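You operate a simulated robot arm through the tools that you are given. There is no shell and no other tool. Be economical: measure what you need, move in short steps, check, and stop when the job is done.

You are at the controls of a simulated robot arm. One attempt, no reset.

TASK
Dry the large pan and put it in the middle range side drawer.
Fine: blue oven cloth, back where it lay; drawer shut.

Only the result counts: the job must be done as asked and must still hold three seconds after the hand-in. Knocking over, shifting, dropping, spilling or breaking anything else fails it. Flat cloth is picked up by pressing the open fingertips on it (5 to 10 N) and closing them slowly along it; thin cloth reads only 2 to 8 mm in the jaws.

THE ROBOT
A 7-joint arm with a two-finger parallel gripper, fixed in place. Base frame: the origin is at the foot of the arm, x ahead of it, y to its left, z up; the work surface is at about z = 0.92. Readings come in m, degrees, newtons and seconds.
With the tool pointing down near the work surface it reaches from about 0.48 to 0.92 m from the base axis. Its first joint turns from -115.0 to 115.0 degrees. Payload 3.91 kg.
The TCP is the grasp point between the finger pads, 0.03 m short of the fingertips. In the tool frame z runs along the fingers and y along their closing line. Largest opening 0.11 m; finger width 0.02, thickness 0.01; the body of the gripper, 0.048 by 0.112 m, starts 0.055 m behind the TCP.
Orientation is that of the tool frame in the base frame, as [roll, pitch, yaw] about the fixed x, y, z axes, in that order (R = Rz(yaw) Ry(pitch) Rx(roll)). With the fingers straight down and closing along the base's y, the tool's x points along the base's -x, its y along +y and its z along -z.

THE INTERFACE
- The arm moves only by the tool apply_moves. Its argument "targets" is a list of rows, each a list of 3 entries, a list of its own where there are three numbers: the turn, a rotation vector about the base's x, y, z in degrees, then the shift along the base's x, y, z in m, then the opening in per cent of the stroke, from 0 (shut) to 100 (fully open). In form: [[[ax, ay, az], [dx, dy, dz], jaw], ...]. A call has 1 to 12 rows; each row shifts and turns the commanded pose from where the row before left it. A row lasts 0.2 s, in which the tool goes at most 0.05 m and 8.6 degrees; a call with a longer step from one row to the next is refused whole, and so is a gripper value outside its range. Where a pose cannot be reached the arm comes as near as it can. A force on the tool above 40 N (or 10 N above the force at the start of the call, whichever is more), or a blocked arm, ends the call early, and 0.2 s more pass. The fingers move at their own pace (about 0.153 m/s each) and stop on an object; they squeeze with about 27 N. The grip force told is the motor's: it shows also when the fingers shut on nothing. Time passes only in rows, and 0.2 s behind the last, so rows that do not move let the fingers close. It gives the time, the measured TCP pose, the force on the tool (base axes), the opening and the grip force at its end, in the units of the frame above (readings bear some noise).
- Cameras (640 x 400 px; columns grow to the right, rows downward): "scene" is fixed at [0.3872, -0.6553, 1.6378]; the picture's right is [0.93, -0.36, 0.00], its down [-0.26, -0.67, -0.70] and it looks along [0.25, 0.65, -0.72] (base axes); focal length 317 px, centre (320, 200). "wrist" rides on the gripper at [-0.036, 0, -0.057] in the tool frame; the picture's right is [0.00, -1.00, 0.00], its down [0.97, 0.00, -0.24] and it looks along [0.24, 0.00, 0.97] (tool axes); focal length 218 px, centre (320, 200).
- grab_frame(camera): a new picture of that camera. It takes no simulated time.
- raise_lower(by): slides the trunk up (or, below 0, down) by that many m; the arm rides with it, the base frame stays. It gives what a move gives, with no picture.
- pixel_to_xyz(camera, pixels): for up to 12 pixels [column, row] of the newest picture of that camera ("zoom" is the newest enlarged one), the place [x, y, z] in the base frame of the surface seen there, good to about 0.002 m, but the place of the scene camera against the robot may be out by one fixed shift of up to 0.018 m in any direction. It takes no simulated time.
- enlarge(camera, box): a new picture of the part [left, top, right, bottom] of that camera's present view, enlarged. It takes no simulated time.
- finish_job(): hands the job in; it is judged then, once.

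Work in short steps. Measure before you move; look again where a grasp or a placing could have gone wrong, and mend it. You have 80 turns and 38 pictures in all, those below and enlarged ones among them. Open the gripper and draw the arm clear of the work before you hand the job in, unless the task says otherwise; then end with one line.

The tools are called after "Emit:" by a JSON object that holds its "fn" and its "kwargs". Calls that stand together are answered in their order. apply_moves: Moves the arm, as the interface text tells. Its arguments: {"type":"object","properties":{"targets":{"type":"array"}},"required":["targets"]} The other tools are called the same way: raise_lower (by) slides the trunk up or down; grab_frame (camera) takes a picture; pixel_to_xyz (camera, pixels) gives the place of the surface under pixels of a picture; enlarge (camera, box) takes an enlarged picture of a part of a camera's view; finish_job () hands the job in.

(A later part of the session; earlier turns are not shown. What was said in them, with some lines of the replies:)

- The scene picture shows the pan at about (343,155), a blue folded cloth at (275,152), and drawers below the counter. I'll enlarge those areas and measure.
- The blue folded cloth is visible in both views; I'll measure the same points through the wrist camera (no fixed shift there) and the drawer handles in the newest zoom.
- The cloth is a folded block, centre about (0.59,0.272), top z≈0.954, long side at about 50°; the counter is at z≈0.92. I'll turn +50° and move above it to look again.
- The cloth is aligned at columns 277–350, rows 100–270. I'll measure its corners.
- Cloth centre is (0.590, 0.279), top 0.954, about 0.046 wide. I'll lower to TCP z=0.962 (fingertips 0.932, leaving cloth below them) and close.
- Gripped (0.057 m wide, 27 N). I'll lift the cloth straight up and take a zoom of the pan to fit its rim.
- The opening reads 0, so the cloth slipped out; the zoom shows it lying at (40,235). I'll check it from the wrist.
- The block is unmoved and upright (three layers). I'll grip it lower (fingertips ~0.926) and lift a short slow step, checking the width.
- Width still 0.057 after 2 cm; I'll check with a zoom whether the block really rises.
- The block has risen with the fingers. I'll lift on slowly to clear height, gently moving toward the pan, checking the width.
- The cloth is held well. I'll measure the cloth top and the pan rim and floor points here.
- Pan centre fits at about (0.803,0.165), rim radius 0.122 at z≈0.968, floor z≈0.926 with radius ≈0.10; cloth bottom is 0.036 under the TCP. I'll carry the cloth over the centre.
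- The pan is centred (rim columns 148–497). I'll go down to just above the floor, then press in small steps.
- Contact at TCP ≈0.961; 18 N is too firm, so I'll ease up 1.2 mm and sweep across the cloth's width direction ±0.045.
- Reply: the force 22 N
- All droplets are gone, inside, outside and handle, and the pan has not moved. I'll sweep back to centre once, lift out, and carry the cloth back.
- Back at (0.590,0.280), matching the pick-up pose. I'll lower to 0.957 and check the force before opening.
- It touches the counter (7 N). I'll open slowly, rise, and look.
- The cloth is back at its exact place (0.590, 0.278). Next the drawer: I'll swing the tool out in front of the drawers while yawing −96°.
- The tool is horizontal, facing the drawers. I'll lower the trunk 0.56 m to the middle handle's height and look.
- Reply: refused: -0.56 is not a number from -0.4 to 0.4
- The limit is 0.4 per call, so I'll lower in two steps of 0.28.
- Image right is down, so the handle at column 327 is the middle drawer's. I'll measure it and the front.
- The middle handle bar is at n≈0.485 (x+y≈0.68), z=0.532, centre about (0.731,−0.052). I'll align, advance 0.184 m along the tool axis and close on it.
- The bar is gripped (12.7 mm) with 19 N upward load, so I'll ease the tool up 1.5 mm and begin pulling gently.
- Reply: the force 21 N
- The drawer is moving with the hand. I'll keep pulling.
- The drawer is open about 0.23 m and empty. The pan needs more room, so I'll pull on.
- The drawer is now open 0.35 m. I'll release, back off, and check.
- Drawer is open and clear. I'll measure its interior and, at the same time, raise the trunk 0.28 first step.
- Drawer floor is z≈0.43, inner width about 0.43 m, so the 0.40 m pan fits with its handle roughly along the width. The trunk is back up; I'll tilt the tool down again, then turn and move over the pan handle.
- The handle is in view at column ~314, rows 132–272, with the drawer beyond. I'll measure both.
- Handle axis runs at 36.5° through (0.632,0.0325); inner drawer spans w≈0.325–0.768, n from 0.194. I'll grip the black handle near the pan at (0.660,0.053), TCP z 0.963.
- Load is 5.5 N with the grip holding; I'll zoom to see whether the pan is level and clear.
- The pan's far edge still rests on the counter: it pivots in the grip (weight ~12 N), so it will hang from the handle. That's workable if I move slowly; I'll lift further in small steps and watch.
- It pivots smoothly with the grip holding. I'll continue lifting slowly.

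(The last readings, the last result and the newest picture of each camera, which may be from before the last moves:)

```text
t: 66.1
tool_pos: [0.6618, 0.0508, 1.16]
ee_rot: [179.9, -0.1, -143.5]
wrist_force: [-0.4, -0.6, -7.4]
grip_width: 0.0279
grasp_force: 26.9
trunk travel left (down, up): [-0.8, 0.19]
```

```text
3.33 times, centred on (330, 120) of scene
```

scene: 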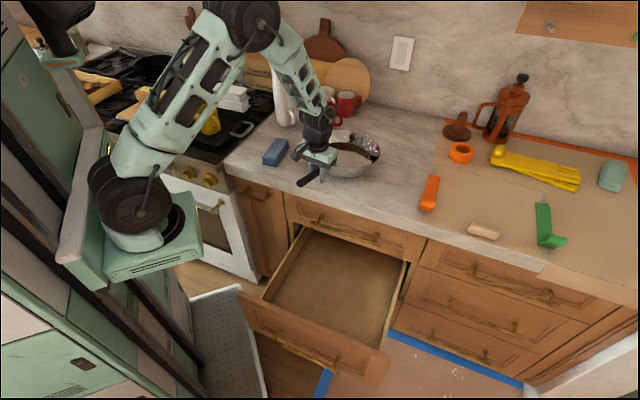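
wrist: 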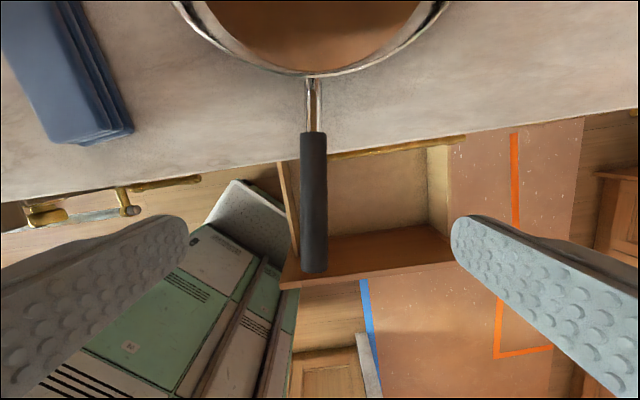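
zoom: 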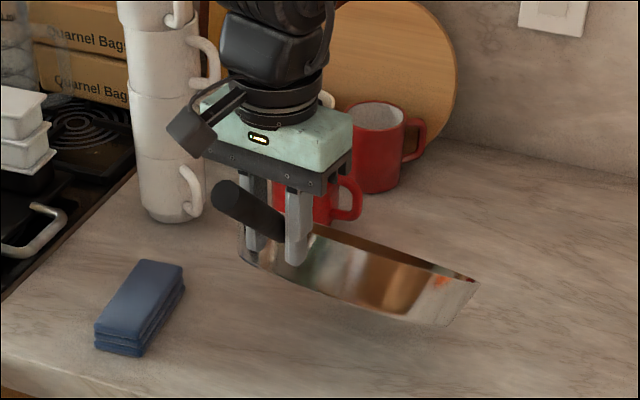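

The pan is fully airborne, hanging at ~30°, steady at 7.4 N. I'll raise a little and slowly swing it (−59.5° yaw) out over the open drawer.

Emit:
{"fn": "apply_moves", "kwargs": {"targets": [[[0, 0, 0], [0, 0, 0.01], 0], [[0, 0, -3], [-0.005, -0.01, 0.015], 0], [[0, 0, -5], [-0.01, -0.017, 0.015], 0], [[0, 0, -6], [-0.012, -0.02, 0], 0], [[0, 0, -6], [-0.012, -0.02, 0], 0], [[0, 0, -6], [-0.012, -0.02, 0], 0], [[0, 0, -6], [-0.012, -0.02, 0], 0], [[0, 0, -6], [-0.012, -0.02, 0], 0], [[0, 0, -6], [-0.012, -0.02, 0], 0], [[0, 0, -6], [-0.012, -0.02, 0], 0], [[0, 0, -5.5], [-0.01, -0.018, 0], 0], [[0, 0, -4], [-0.008, -0.01, 0], 0]]}}

Emit:
{"fn": "grab_frame", "kwargs": {"camera": "scene"}}

```text
t: 68.7
tool_pos: [0.5462, -0.1435, 1.1993]
ee_rot: [-180.0, 0.0, 156.9]
wrist_force: [0.4, 0.5, -6.6]
grip_width: 0.0277
grasp_force: 27.0
trunk travel left (down, up): [-0.8, 0.19]
```

```text
11 pictures are left
```

scene: 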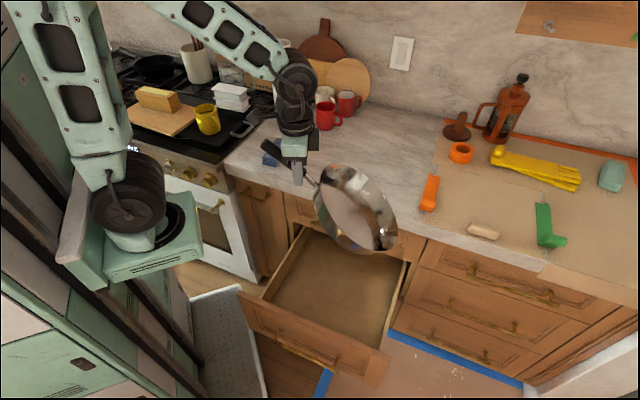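

The pan hangs over the drawer. I'll measure its rim extents before lowering.

Emit:
{"fn": "pixel_to_xyz", "kwargs": {"camera": "scene", "pixels": [[395, 222], [394, 240], [385, 195], [370, 178], [350, 165], [318, 200], [330, 235], [345, 247], [375, 251], [355, 210], [268, 145]]}}

```text
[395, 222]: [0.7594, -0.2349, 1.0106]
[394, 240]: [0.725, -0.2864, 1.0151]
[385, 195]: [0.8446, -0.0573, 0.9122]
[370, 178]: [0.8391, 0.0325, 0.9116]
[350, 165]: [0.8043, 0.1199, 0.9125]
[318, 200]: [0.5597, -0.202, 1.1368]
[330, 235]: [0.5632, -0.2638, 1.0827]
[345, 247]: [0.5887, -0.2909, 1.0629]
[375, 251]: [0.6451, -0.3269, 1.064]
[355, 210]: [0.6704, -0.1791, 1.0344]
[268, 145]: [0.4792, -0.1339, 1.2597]
```

Rim spans n≈0.215–0.46, between drawer front (0.194) and the top handle (0.48). I'll shift 6 mm toward the robot and lower the trunk 0.35, then check.

Emit:
{"fn": "apply_moves", "kwargs": {"targets": [[[0, 0, 0], [-0.004, -0.004, 0], 0], [[0, 0, 0], [0, 0, 0], 0]]}}

Emit:
{"fn": "raise_lower", "kwargs": {"by": -0.3}}

Emit:
{"fn": "grab_frame", "kwargs": {"camera": "scene"}}

```text
t: 69.3
tool_pos: [0.541, -0.1479, 1.2003]
ee_rot: [180.0, -0.1, 157.0]
wrist_force: [0.4, 0.2, -7.3]
grip_width: 0.0277
grasp_force: 27.4
trunk travel left (down, up): [-0.8, 0.19]
```

```text
t: 72.3
tool_pos: [0.5416, -0.1475, 0.8991]
ee_rot: [180.0, -0.1, 157.1]
wrist_force: [-0.1, 0.6, -6.0]
grip_width: 0.0274
grasp_force: 26.6
trunk travel left (down, up): [-0.5, 0.49]
```

```text
10 pictures are left
```

scene: 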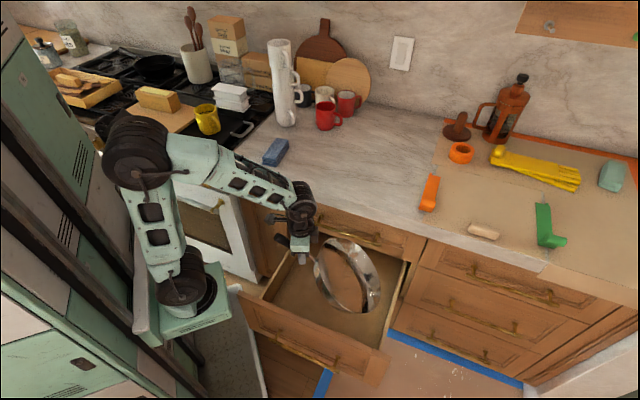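

Now the pan is beside the top drawer's handle height. I'll measure the nearest rim and the handle.

Emit:
{"fn": "pixel_to_xyz", "kwargs": {"camera": "scene", "pixels": [[350, 240], [365, 250], [375, 265], [338, 240], [330, 285], [345, 305], [378, 290], [318, 265], [340, 228], [362, 236], [376, 241], [330, 300]]}}

```text
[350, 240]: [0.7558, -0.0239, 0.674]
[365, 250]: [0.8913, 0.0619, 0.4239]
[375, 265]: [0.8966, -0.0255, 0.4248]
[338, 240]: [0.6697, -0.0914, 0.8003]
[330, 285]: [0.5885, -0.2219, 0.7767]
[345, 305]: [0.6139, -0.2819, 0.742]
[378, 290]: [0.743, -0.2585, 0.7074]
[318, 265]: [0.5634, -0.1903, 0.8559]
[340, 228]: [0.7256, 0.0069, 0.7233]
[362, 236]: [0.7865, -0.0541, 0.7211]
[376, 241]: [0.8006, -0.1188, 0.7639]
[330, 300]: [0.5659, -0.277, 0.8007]
```

Clearance to the handle bar is about 25 mm. I'll lower 0.23 more (lowest pan point still above the drawer floor).

Emit:
{"fn": "raise_lower", "kwargs": {"by": -0.23}}

Emit:
{"fn": "grab_frame", "kwargs": {"camera": "scene"}}

```text
t: 74.7
tool_pos: [0.5416, -0.1482, 0.6706]
ee_rot: [180.0, -0.1, 157.1]
wrist_force: [0.0, -0.1, -7.7]
grip_width: 0.0277
grasp_force: 27.0
trunk travel left (down, up): [-0.27, 0.72]
```

```text
9 pictures are left
```

scene: 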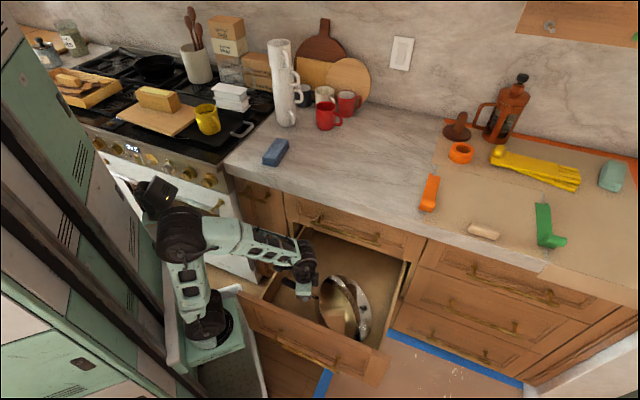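

The pan is inside the drawer opening. I'll lower by arm in 1 cm steps to find contact.

Emit:
{"fn": "apply_moves", "kwargs": {"targets": [[[0, 0, 0], [0, 0, -0.01], 0], [[0, 0, 0], [0, 0, -0.01], 0], [[0, 0, 0], [0, 0, -0.01], 0], [[0, 0, 0], [0, 0, -0.01], 0], [[0, 0, 0], [0, 0, -0.01], 0], [[0, 0, 0], [0, 0, -0.008], 0], [[0, 0, 0], [0, 0, 0], 0]]}}

```text
t: 76.3
tool_pos: [0.5413, -0.1486, 0.613]
ee_rot: [180.0, 0.0, 157.0]
wrist_force: [-3.5, 1.2, 3.1]
grip_width: 0.0278
grasp_force: 26.7
trunk travel left (down, up): [-0.27, 0.72]
```

Contact at TCP z≈0.613 (load +3 N). I'll follow the arc: down with a pull-back along the handle so the pan lays down.

Emit:
{"fn": "apply_moves", "kwargs": {"targets": [[[0, 0, 0], [-0.0077, 0.0033, -0.008], 0], [[0, 0, 0], [-0.007, 0.003, -0.01], 0], [[0, 0, 0], [-0.0067, 0.0028, -0.01], 0], [[0, 0, 0], [-0.006, 0.0025, -0.01], 0], [[0, 0, 0], [0, 0, 0], 0]]}}

```text
t: 77.5
tool_pos: [0.5141, -0.1351, 0.575]
ee_rot: [-179.9, -0.1, 157.0]
wrist_force: [1.4, -0.8, -2.1]
grip_width: 0.0279
grasp_force: 26.5
trunk travel left (down, up): [-0.27, 0.72]
```

Forces are low and it's pivoting back. I'll continue down with less pull-back so the pan ends centred in the drawer.

Emit:
{"fn": "apply_moves", "kwargs": {"targets": [[[0, 0, 0], [-0.003, 0.003, -0.009], 0], [[0, 0, 0], [-0.002, 0.002, -0.009], 0], [[0, 0, 0], [-0.001, 0.001, -0.009], 0], [[0, 0, 0], [0, 0, -0.009], 0], [[0, 0, 0], [0, 0, -0.009], 0], [[0, 0, 0], [0, 0, 0], 0]]}}

Emit:
{"fn": "enlarge", "kwargs": {"camera": "scene", "box": [240, 220, 420, 390]}}

```text
t: 78.9
tool_pos: [0.5085, -0.1304, 0.5302]
ee_rot: [-180.0, -0.1, 156.9]
wrist_force: [-1.4, 1.6, -0.9]
grip_width: 0.028
grasp_force: 26.6
trunk travel left (down, up): [-0.27, 0.72]
```

```text
2.35 times, centred on (330, 305) of scene
```

zoom: 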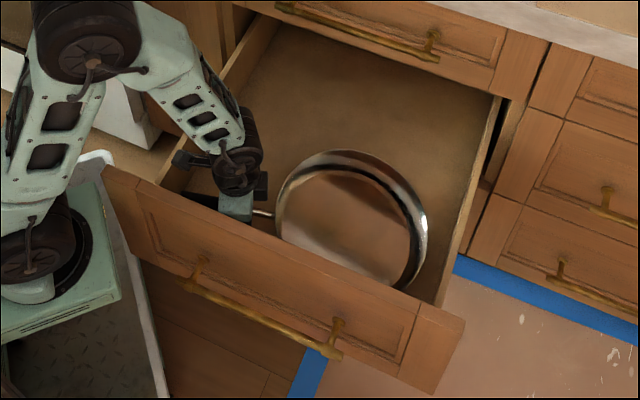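

Laying down nicely. There is room toward the back, so I'll keep lowering with a small shift that way.

Emit:
{"fn": "apply_moves", "kwargs": {"targets": [[[0, 0, 0], [0.002, 0.002, -0.009], 0], [[0, 0, 0], [0.003, 0.003, -0.009], 0], [[0, 0, 0], [0.003, 0.003, -0.009], 0], [[0, 0, 0], [0.003, 0.003, -0.008], 0], [[0, 0, 0], [0.002, 0.002, -0.006], 0], [[0, 0, 0], [0, 0, 0], 0]]}}

```text
t: 80.3
tool_pos: [0.5207, -0.1156, 0.4873]
ee_rot: [-180.0, -0.1, 157.0]
wrist_force: [-2.4, -1.5, -1.8]
grip_width: 0.0277
grasp_force: 27.6
trunk travel left (down, up): [-0.27, 0.72]
```

Flat should be near TCP z≈0.468; small steps with a force check.

Emit:
{"fn": "apply_moves", "kwargs": {"targets": [[[0, 0, 0], [0, 0, -0.005], 0], [[0, 0, 0], [0, 0, -0.005], 0], [[0, 0, 0], [0, 0, -0.003], 0], [[0, 0, 0], [0, 0, 0], 0]]}}

Emit:
{"fn": "apply_moves", "kwargs": {"targets": [[[0, 0, 0], [0, 0, -0.003], 0], [[0, 0, 0], [0, 0, 0], 0]]}}

Emit:
{"fn": "apply_moves", "kwargs": {"targets": [[[0, 0, 0], [0, 0, -0.003], 0], [[0, 0, 0], [0, 0, 0], 0]]}}

```text
t: 81.3
tool_pos: [0.5219, -0.1168, 0.4753]
ee_rot: [179.8, 0.0, 157.2]
wrist_force: [-3.8, 3.6, 15.3]
grip_width: 0.0277
grasp_force: 27.2
trunk travel left (down, up): [-0.27, 0.72]
```

```text
t: 81.9
tool_pos: [0.5204, -0.1182, 0.4721]
ee_rot: [179.9, 0.1, 157.0]
wrist_force: [-5.6, 4.8, 15.3]
grip_width: 0.0276
grasp_force: 26.7
trunk travel left (down, up): [-0.27, 0.72]
```

```text
t: 82.5
tool_pos: [0.5215, -0.1173, 0.4694]
ee_rot: [179.9, 0.1, 157.1]
wrist_force: [-4.6, 2.9, 15.3]
grip_width: 0.0278
grasp_force: 27.1
trunk travel left (down, up): [-0.27, 0.72]
```

Constant 15 N means the handle is now sliding in the pads — the pan lies flat. I'll open moderately, rise straight up and look.

Emit:
{"fn": "apply_moves", "kwargs": {"targets": [[[0, 0, 0], [0, 0, 0.001], 35], [[0, 0, 0], [0, 0, 0], 60], [[0, 0, 0], [0, 0, 0], 60], [[0, 0, 0], [0, 0, 0.03], 60], [[0, 0, 0], [0, 0, 0.04], 60], [[0, 0, 0], [0, 0, 0.04], 60], [[0, 0, 0], [0, 0, 0.04], 60], [[0, 0, 0], [0, 0, 0.04], 60], [[0, 0, 0], [0, 0, 0], 60]]}}

Emit:
{"fn": "raise_lower", "kwargs": {"by": 0.2}}

Emit:
{"fn": "grab_frame", "kwargs": {"camera": "wrist"}}

```text
t: 84.5
tool_pos: [0.5242, -0.115, 0.6602]
ee_rot: [-180.0, 0.0, 156.9]
wrist_force: [-0.7, -0.4, -0.1]
grip_width: 0.066
grasp_force: 0.0
trunk travel left (down, up): [-0.27, 0.72]
```

```text
t: 86.7
tool_pos: [0.5243, -0.1155, 0.8597]
ee_rot: [179.9, 0.1, 157.0]
wrist_force: [0.3, 0.6, 0.2]
grip_width: 0.066
grasp_force: 0.1
trunk travel left (down, up): [-0.47, 0.52]
```

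```text
7 pictures are left
```

wrist: 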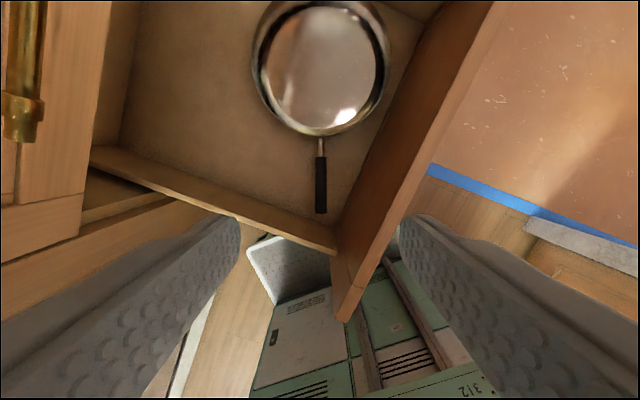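

The pan lies flat, fully inside the drawer, no longer held. Now I'll move out in front of the drawer, turn to face it, as I did when opening.

Emit:
{"fn": "apply_moves", "kwargs": {"targets": [[[0, 0, -2.2], [-0.0097, -0.0243, 0], 80], [[0, 0, -2.2], [-0.0097, -0.0243, 0], 80], [[0, 0, -2.2], [-0.0097, -0.0243, 0], 80], [[0, 0, -2.2], [-0.0097, -0.0243, 0], 80], [[0, 0, -2.2], [-0.0097, -0.0243, 0], 80], [[0, 0, -2.2], [-0.0097, -0.0243, 0], 80], [[0, 0, -2.2], [-0.0097, -0.0243, 0], 80], [[0, 0, -2.2], [-0.0097, -0.0243, 0], 80], [[0, 0, -2.2], [-0.0097, -0.0243, 0], 80], [[0, 0, -2.2], [-0.0097, -0.0243, 0], 80], [[0, 0, 0], [0, 0, 0], 80]]}}

Emit:
{"fn": "apply_moves", "kwargs": {"targets": [[[5.8, -5.8, 0], [0, 0, 0], 80], [[5.8, -5.8, 0], [0, 0, 0], 80], [[5.8, -5.8, 0], [0, 0, 0], 80], [[5.8, -5.8, 0], [0, 0, -0.01], 80], [[5.8, -5.8, 0], [0, 0, -0.015], 80], [[5.8, -5.8, 0], [0, 0, -0.015], 80], [[5.8, -5.8, 0], [0, 0, -0.015], 80], [[5.8, -5.8, 0], [0, 0, -0.015], 80], [[5.8, -5.8, 0], [0, 0, -0.015], 80], [[5.8, -5.8, 0], [0, 0, -0.015], 80], [[5.64, -5.64, 0], [0, 0, 0], 80], [[0, 0, 0], [0, 0, 0], 80]]}}

```text
t: 89.1
tool_pos: [0.4251, -0.3589, 0.8597]
ee_rot: [179.9, 0.0, 135.0]
wrist_force: [0.0, 0.0, -1.1]
grip_width: 0.088
grasp_force: 0.0
trunk travel left (down, up): [-0.47, 0.52]
```

```text
t: 91.7
tool_pos: [0.4261, -0.3584, 0.7598]
ee_rot: [90.0, 0.1, 135.0]
wrist_force: [0.3, 0.2, -0.2]
grip_width: 0.0877
grasp_force: 0.1
trunk travel left (down, up): [-0.47, 0.52]
```

I'll lower to handle height (z≈0.532) and look at the bar.

Emit:
{"fn": "raise_lower", "kwargs": {"by": -0.227}}

Emit:
{"fn": "grab_frame", "kwargs": {"camera": "wrist"}}

```text
t: 94.1
tool_pos: [0.4248, -0.3584, 0.5319]
ee_rot: [89.9, 0.1, 135.0]
wrist_force: [-0.5, 0.6, 0.5]
grip_width: 0.0881
grasp_force: 0.0
trunk travel left (down, up): [-0.243, 0.747]
```

```text
6 pictures are left
```

wrist: 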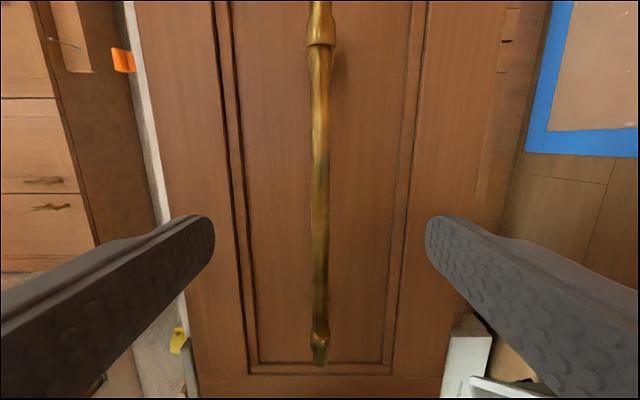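

The bar is centred at column 320. I'll advance 0.08 m and grip it.

Emit:
{"fn": "apply_moves", "kwargs": {"targets": [[[0, 0, 0], [0.02, 0.02, 0], 80], [[0, 0, 0], [0.02, 0.02, 0], 80], [[0, 0, 0], [0.017, 0.017, 0], 80], [[0, 0, 0], [0, 0, 0], 40], [[0, 0, 0], [0, 0, 0], 10], [[0, 0, 0], [0, 0, 0], 0], [[0, 0, 0], [0, 0, 0], 0]]}}

Emit:
{"fn": "apply_moves", "kwargs": {"targets": [[[0, 0, 0], [0.004, 0.004, 0], 0], [[0, 0, 0], [0.007, 0.007, 0], 0], [[0, 0, 0], [0.01, 0.01, 0], 0], [[0, 0, 0], [0.013, 0.013, 0], 0], [[0, 0, 0], [0.014, 0.014, 0], 0], [[0, 0, 0], [0.014, 0.014, 0], 0], [[0, 0, 0], [0.014, 0.014, 0], 0], [[0, 0, 0], [0.014, 0.014, 0], 0], [[0, 0, 0], [0.01, 0.01, 0], 0], [[0, 0, 0], [0, 0, 0], 0]]}}

```text
t: 95.7
tool_pos: [0.4823, -0.3029, 0.5328]
ee_rot: [90.0, 0.0, 135.0]
wrist_force: [0.7, 2.4, -8.0]
grip_width: 0.0128
grasp_force: 45.2
trunk travel left (down, up): [-0.243, 0.747]
```

```text
t: 97.9
tool_pos: [0.5835, -0.2024, 0.5334]
ee_rot: [89.9, -0.1, 135.2]
wrist_force: [-12.3, 14.1, -4.4]
grip_width: 0.0125
grasp_force: 44.9
trunk travel left (down, up): [-0.243, 0.747]
```

The drawer is closing. I'll keep pushing, with a 1 mm lateral ease.

Emit:
{"fn": "apply_moves", "kwargs": {"targets": [[[0, 0, 0], [0.009, 0.011, 0], 0], [[0, 0, 0], [0.014, 0.014, 0], 0], [[0, 0, 0], [0.014, 0.014, 0], 0], [[0, 0, 0], [0.014, 0.014, 0], 0], [[0, 0, 0], [0.014, 0.014, 0], 0], [[0, 0, 0], [0.014, 0.014, 0], 0], [[0, 0, 0], [0.014, 0.014, 0], 0], [[0, 0, 0], [0.014, 0.014, 0], 0], [[0, 0, 0], [0.01, 0.01, 0], 0], [[0, 0, 0], [0, 0, 0], 0]]}}

```text
t: 100.1
tool_pos: [0.701, -0.083, 0.5323]
ee_rot: [89.9, 0.0, 134.8]
wrist_force: [16.4, -14.2, -9.4]
grip_width: 0.0127
grasp_force: 45.1
trunk travel left (down, up): [-0.243, 0.747]
```

About 0.046 m remain; gentle final push.

Emit:
{"fn": "apply_moves", "kwargs": {"targets": [[[0, 0, 0], [0.01, 0.008, 0], 0], [[0, 0, 0], [0.009, 0.009, 0], 0], [[0, 0, 0], [0.007, 0.007, 0], 0], [[0, 0, 0], [0.005, 0.005, 0], 0], [[0, 0, 0], [0.003, 0.003, 0], 0], [[0, 0, 0], [0, 0, 0], 0]]}}

```text
t: 101.3
tool_pos: [0.73, -0.0553, 0.5328]
ee_rot: [90.0, 0.1, 134.9]
wrist_force: [-12.8, -13.9, 7.2]
grip_width: 0.0126
grasp_force: 44.9
trunk travel left (down, up): [-0.243, 0.747]
stopped in row 5: the force on the tool passed its limit (the readings are from after the stop); the commanded pose is now the measured one
```

It stopped against resistance at x+y=0.675 (closed was ~0.683). I'll push gently again to confirm it's fully shut.

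Emit:
{"fn": "apply_moves", "kwargs": {"targets": [[[0, 0, 0], [0.001, 0.001, 0], 0], [[0, 0, 0], [0.001, 0.001, 0], 0], [[0, 0, 0], [0.001, 0.001, 0], 0], [[0, 0, 0], [0.001, 0.001, 0], 0], [[0, 0, 0], [0, 0, 0], 0]]}}

Emit:
{"fn": "grab_frame", "kwargs": {"camera": "wrist"}}

```text
t: 101.7
tool_pos: [0.7299, -0.0542, 0.5332]
ee_rot: [89.9, -0.1, 134.9]
wrist_force: [-16.3, -10.5, 9.9]
grip_width: 0.0127
grasp_force: 44.8
trunk travel left (down, up): [-0.243, 0.747]
stopped in row 2: the force on the tool passed its limit (the readings are from after the stop); the commanded pose is now the measured one
```

```text
5 pictures are left
```

wrist: 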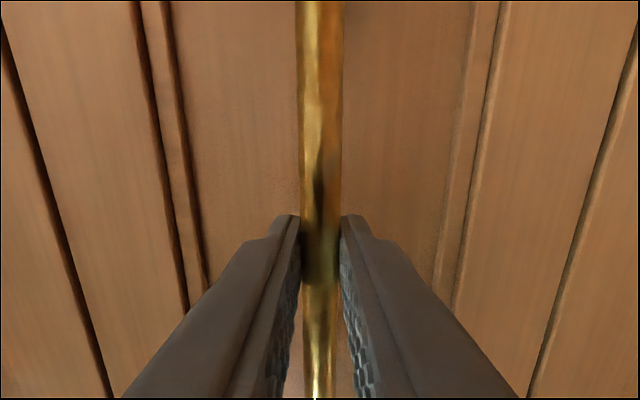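

Seems hard against the stop. I'll measure the drawer front's plane against its neighbours.

Emit:
{"fn": "pixel_to_xyz", "kwargs": {"camera": "wrist", "pixels": [[15, 150], [20, 200], [90, 150], [110, 250], [540, 150], [520, 250], [630, 150], [620, 250], [5, 300], [635, 60]]}}

```text
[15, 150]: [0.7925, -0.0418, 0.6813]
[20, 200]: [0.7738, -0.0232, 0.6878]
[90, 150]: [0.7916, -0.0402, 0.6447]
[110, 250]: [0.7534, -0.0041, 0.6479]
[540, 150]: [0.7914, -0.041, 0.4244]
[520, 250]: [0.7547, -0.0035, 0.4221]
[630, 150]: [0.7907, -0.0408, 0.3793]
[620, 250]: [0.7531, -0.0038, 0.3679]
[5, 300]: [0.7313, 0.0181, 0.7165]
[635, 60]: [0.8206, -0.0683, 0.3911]
```

All fronts are flush (x+y≈0.750), so the drawer is shut. I'll release, back away, and raise the arm.

Emit:
{"fn": "apply_moves", "kwargs": {"targets": [[[0, 0, 0], [0, 0, 0], 40], [[0, 0, 0], [0, 0, 0], 80], [[0, 0, 0], [0, 0, 0], 80], [[0, 0, 0], [-0.015, -0.015, 0], 80], [[0, 0, 0], [-0.025, -0.025, 0], 80], [[0, 0, 0], [-0.03, -0.03, 0], 80], [[0, 0, 0], [-0.03, -0.03, 0], 80], [[0, 0, 0], [-0.03, -0.03, 0], 80], [[0, 0, 0], [0, 0, 0], 100]]}}

Emit:
{"fn": "grab_frame", "kwargs": {"camera": "scene"}}

Emit:
{"fn": "grab_frame", "kwargs": {"camera": "wrist"}}

```text
t: 103.7
tool_pos: [0.5997, -0.182, 0.5319]
ee_rot: [90.0, -0.2, 134.9]
wrist_force: [0.3, 0.1, -0.7]
grip_width: 0.1101
grasp_force: 0.0
trunk travel left (down, up): [-0.243, 0.747]
```

```text
4 pictures are left
```

scene: 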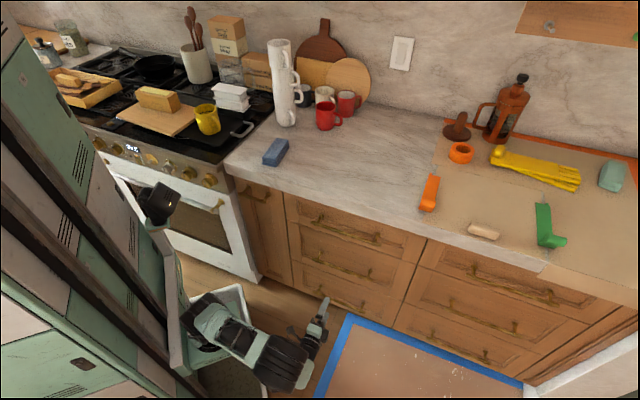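

```text
3 pictures are left
```

wrist: 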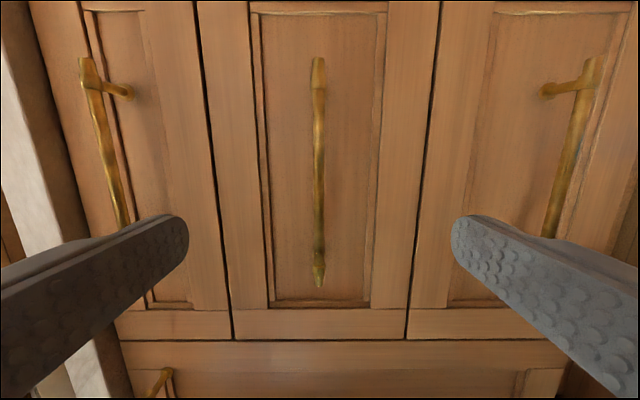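

The pictures show the drawer shut, the cloth at (275,152) as before, everything else undisturbed, and the arm clear with open fingers. Handing in.

Emit:
{"fn": "finish_job", "kwargs": {}}

```text
The job is handed in.
```

The large pan is dry and lying flat in the middle drawer nearest the range, the drawer is shut, and the blue oven cloth is back where it lay.
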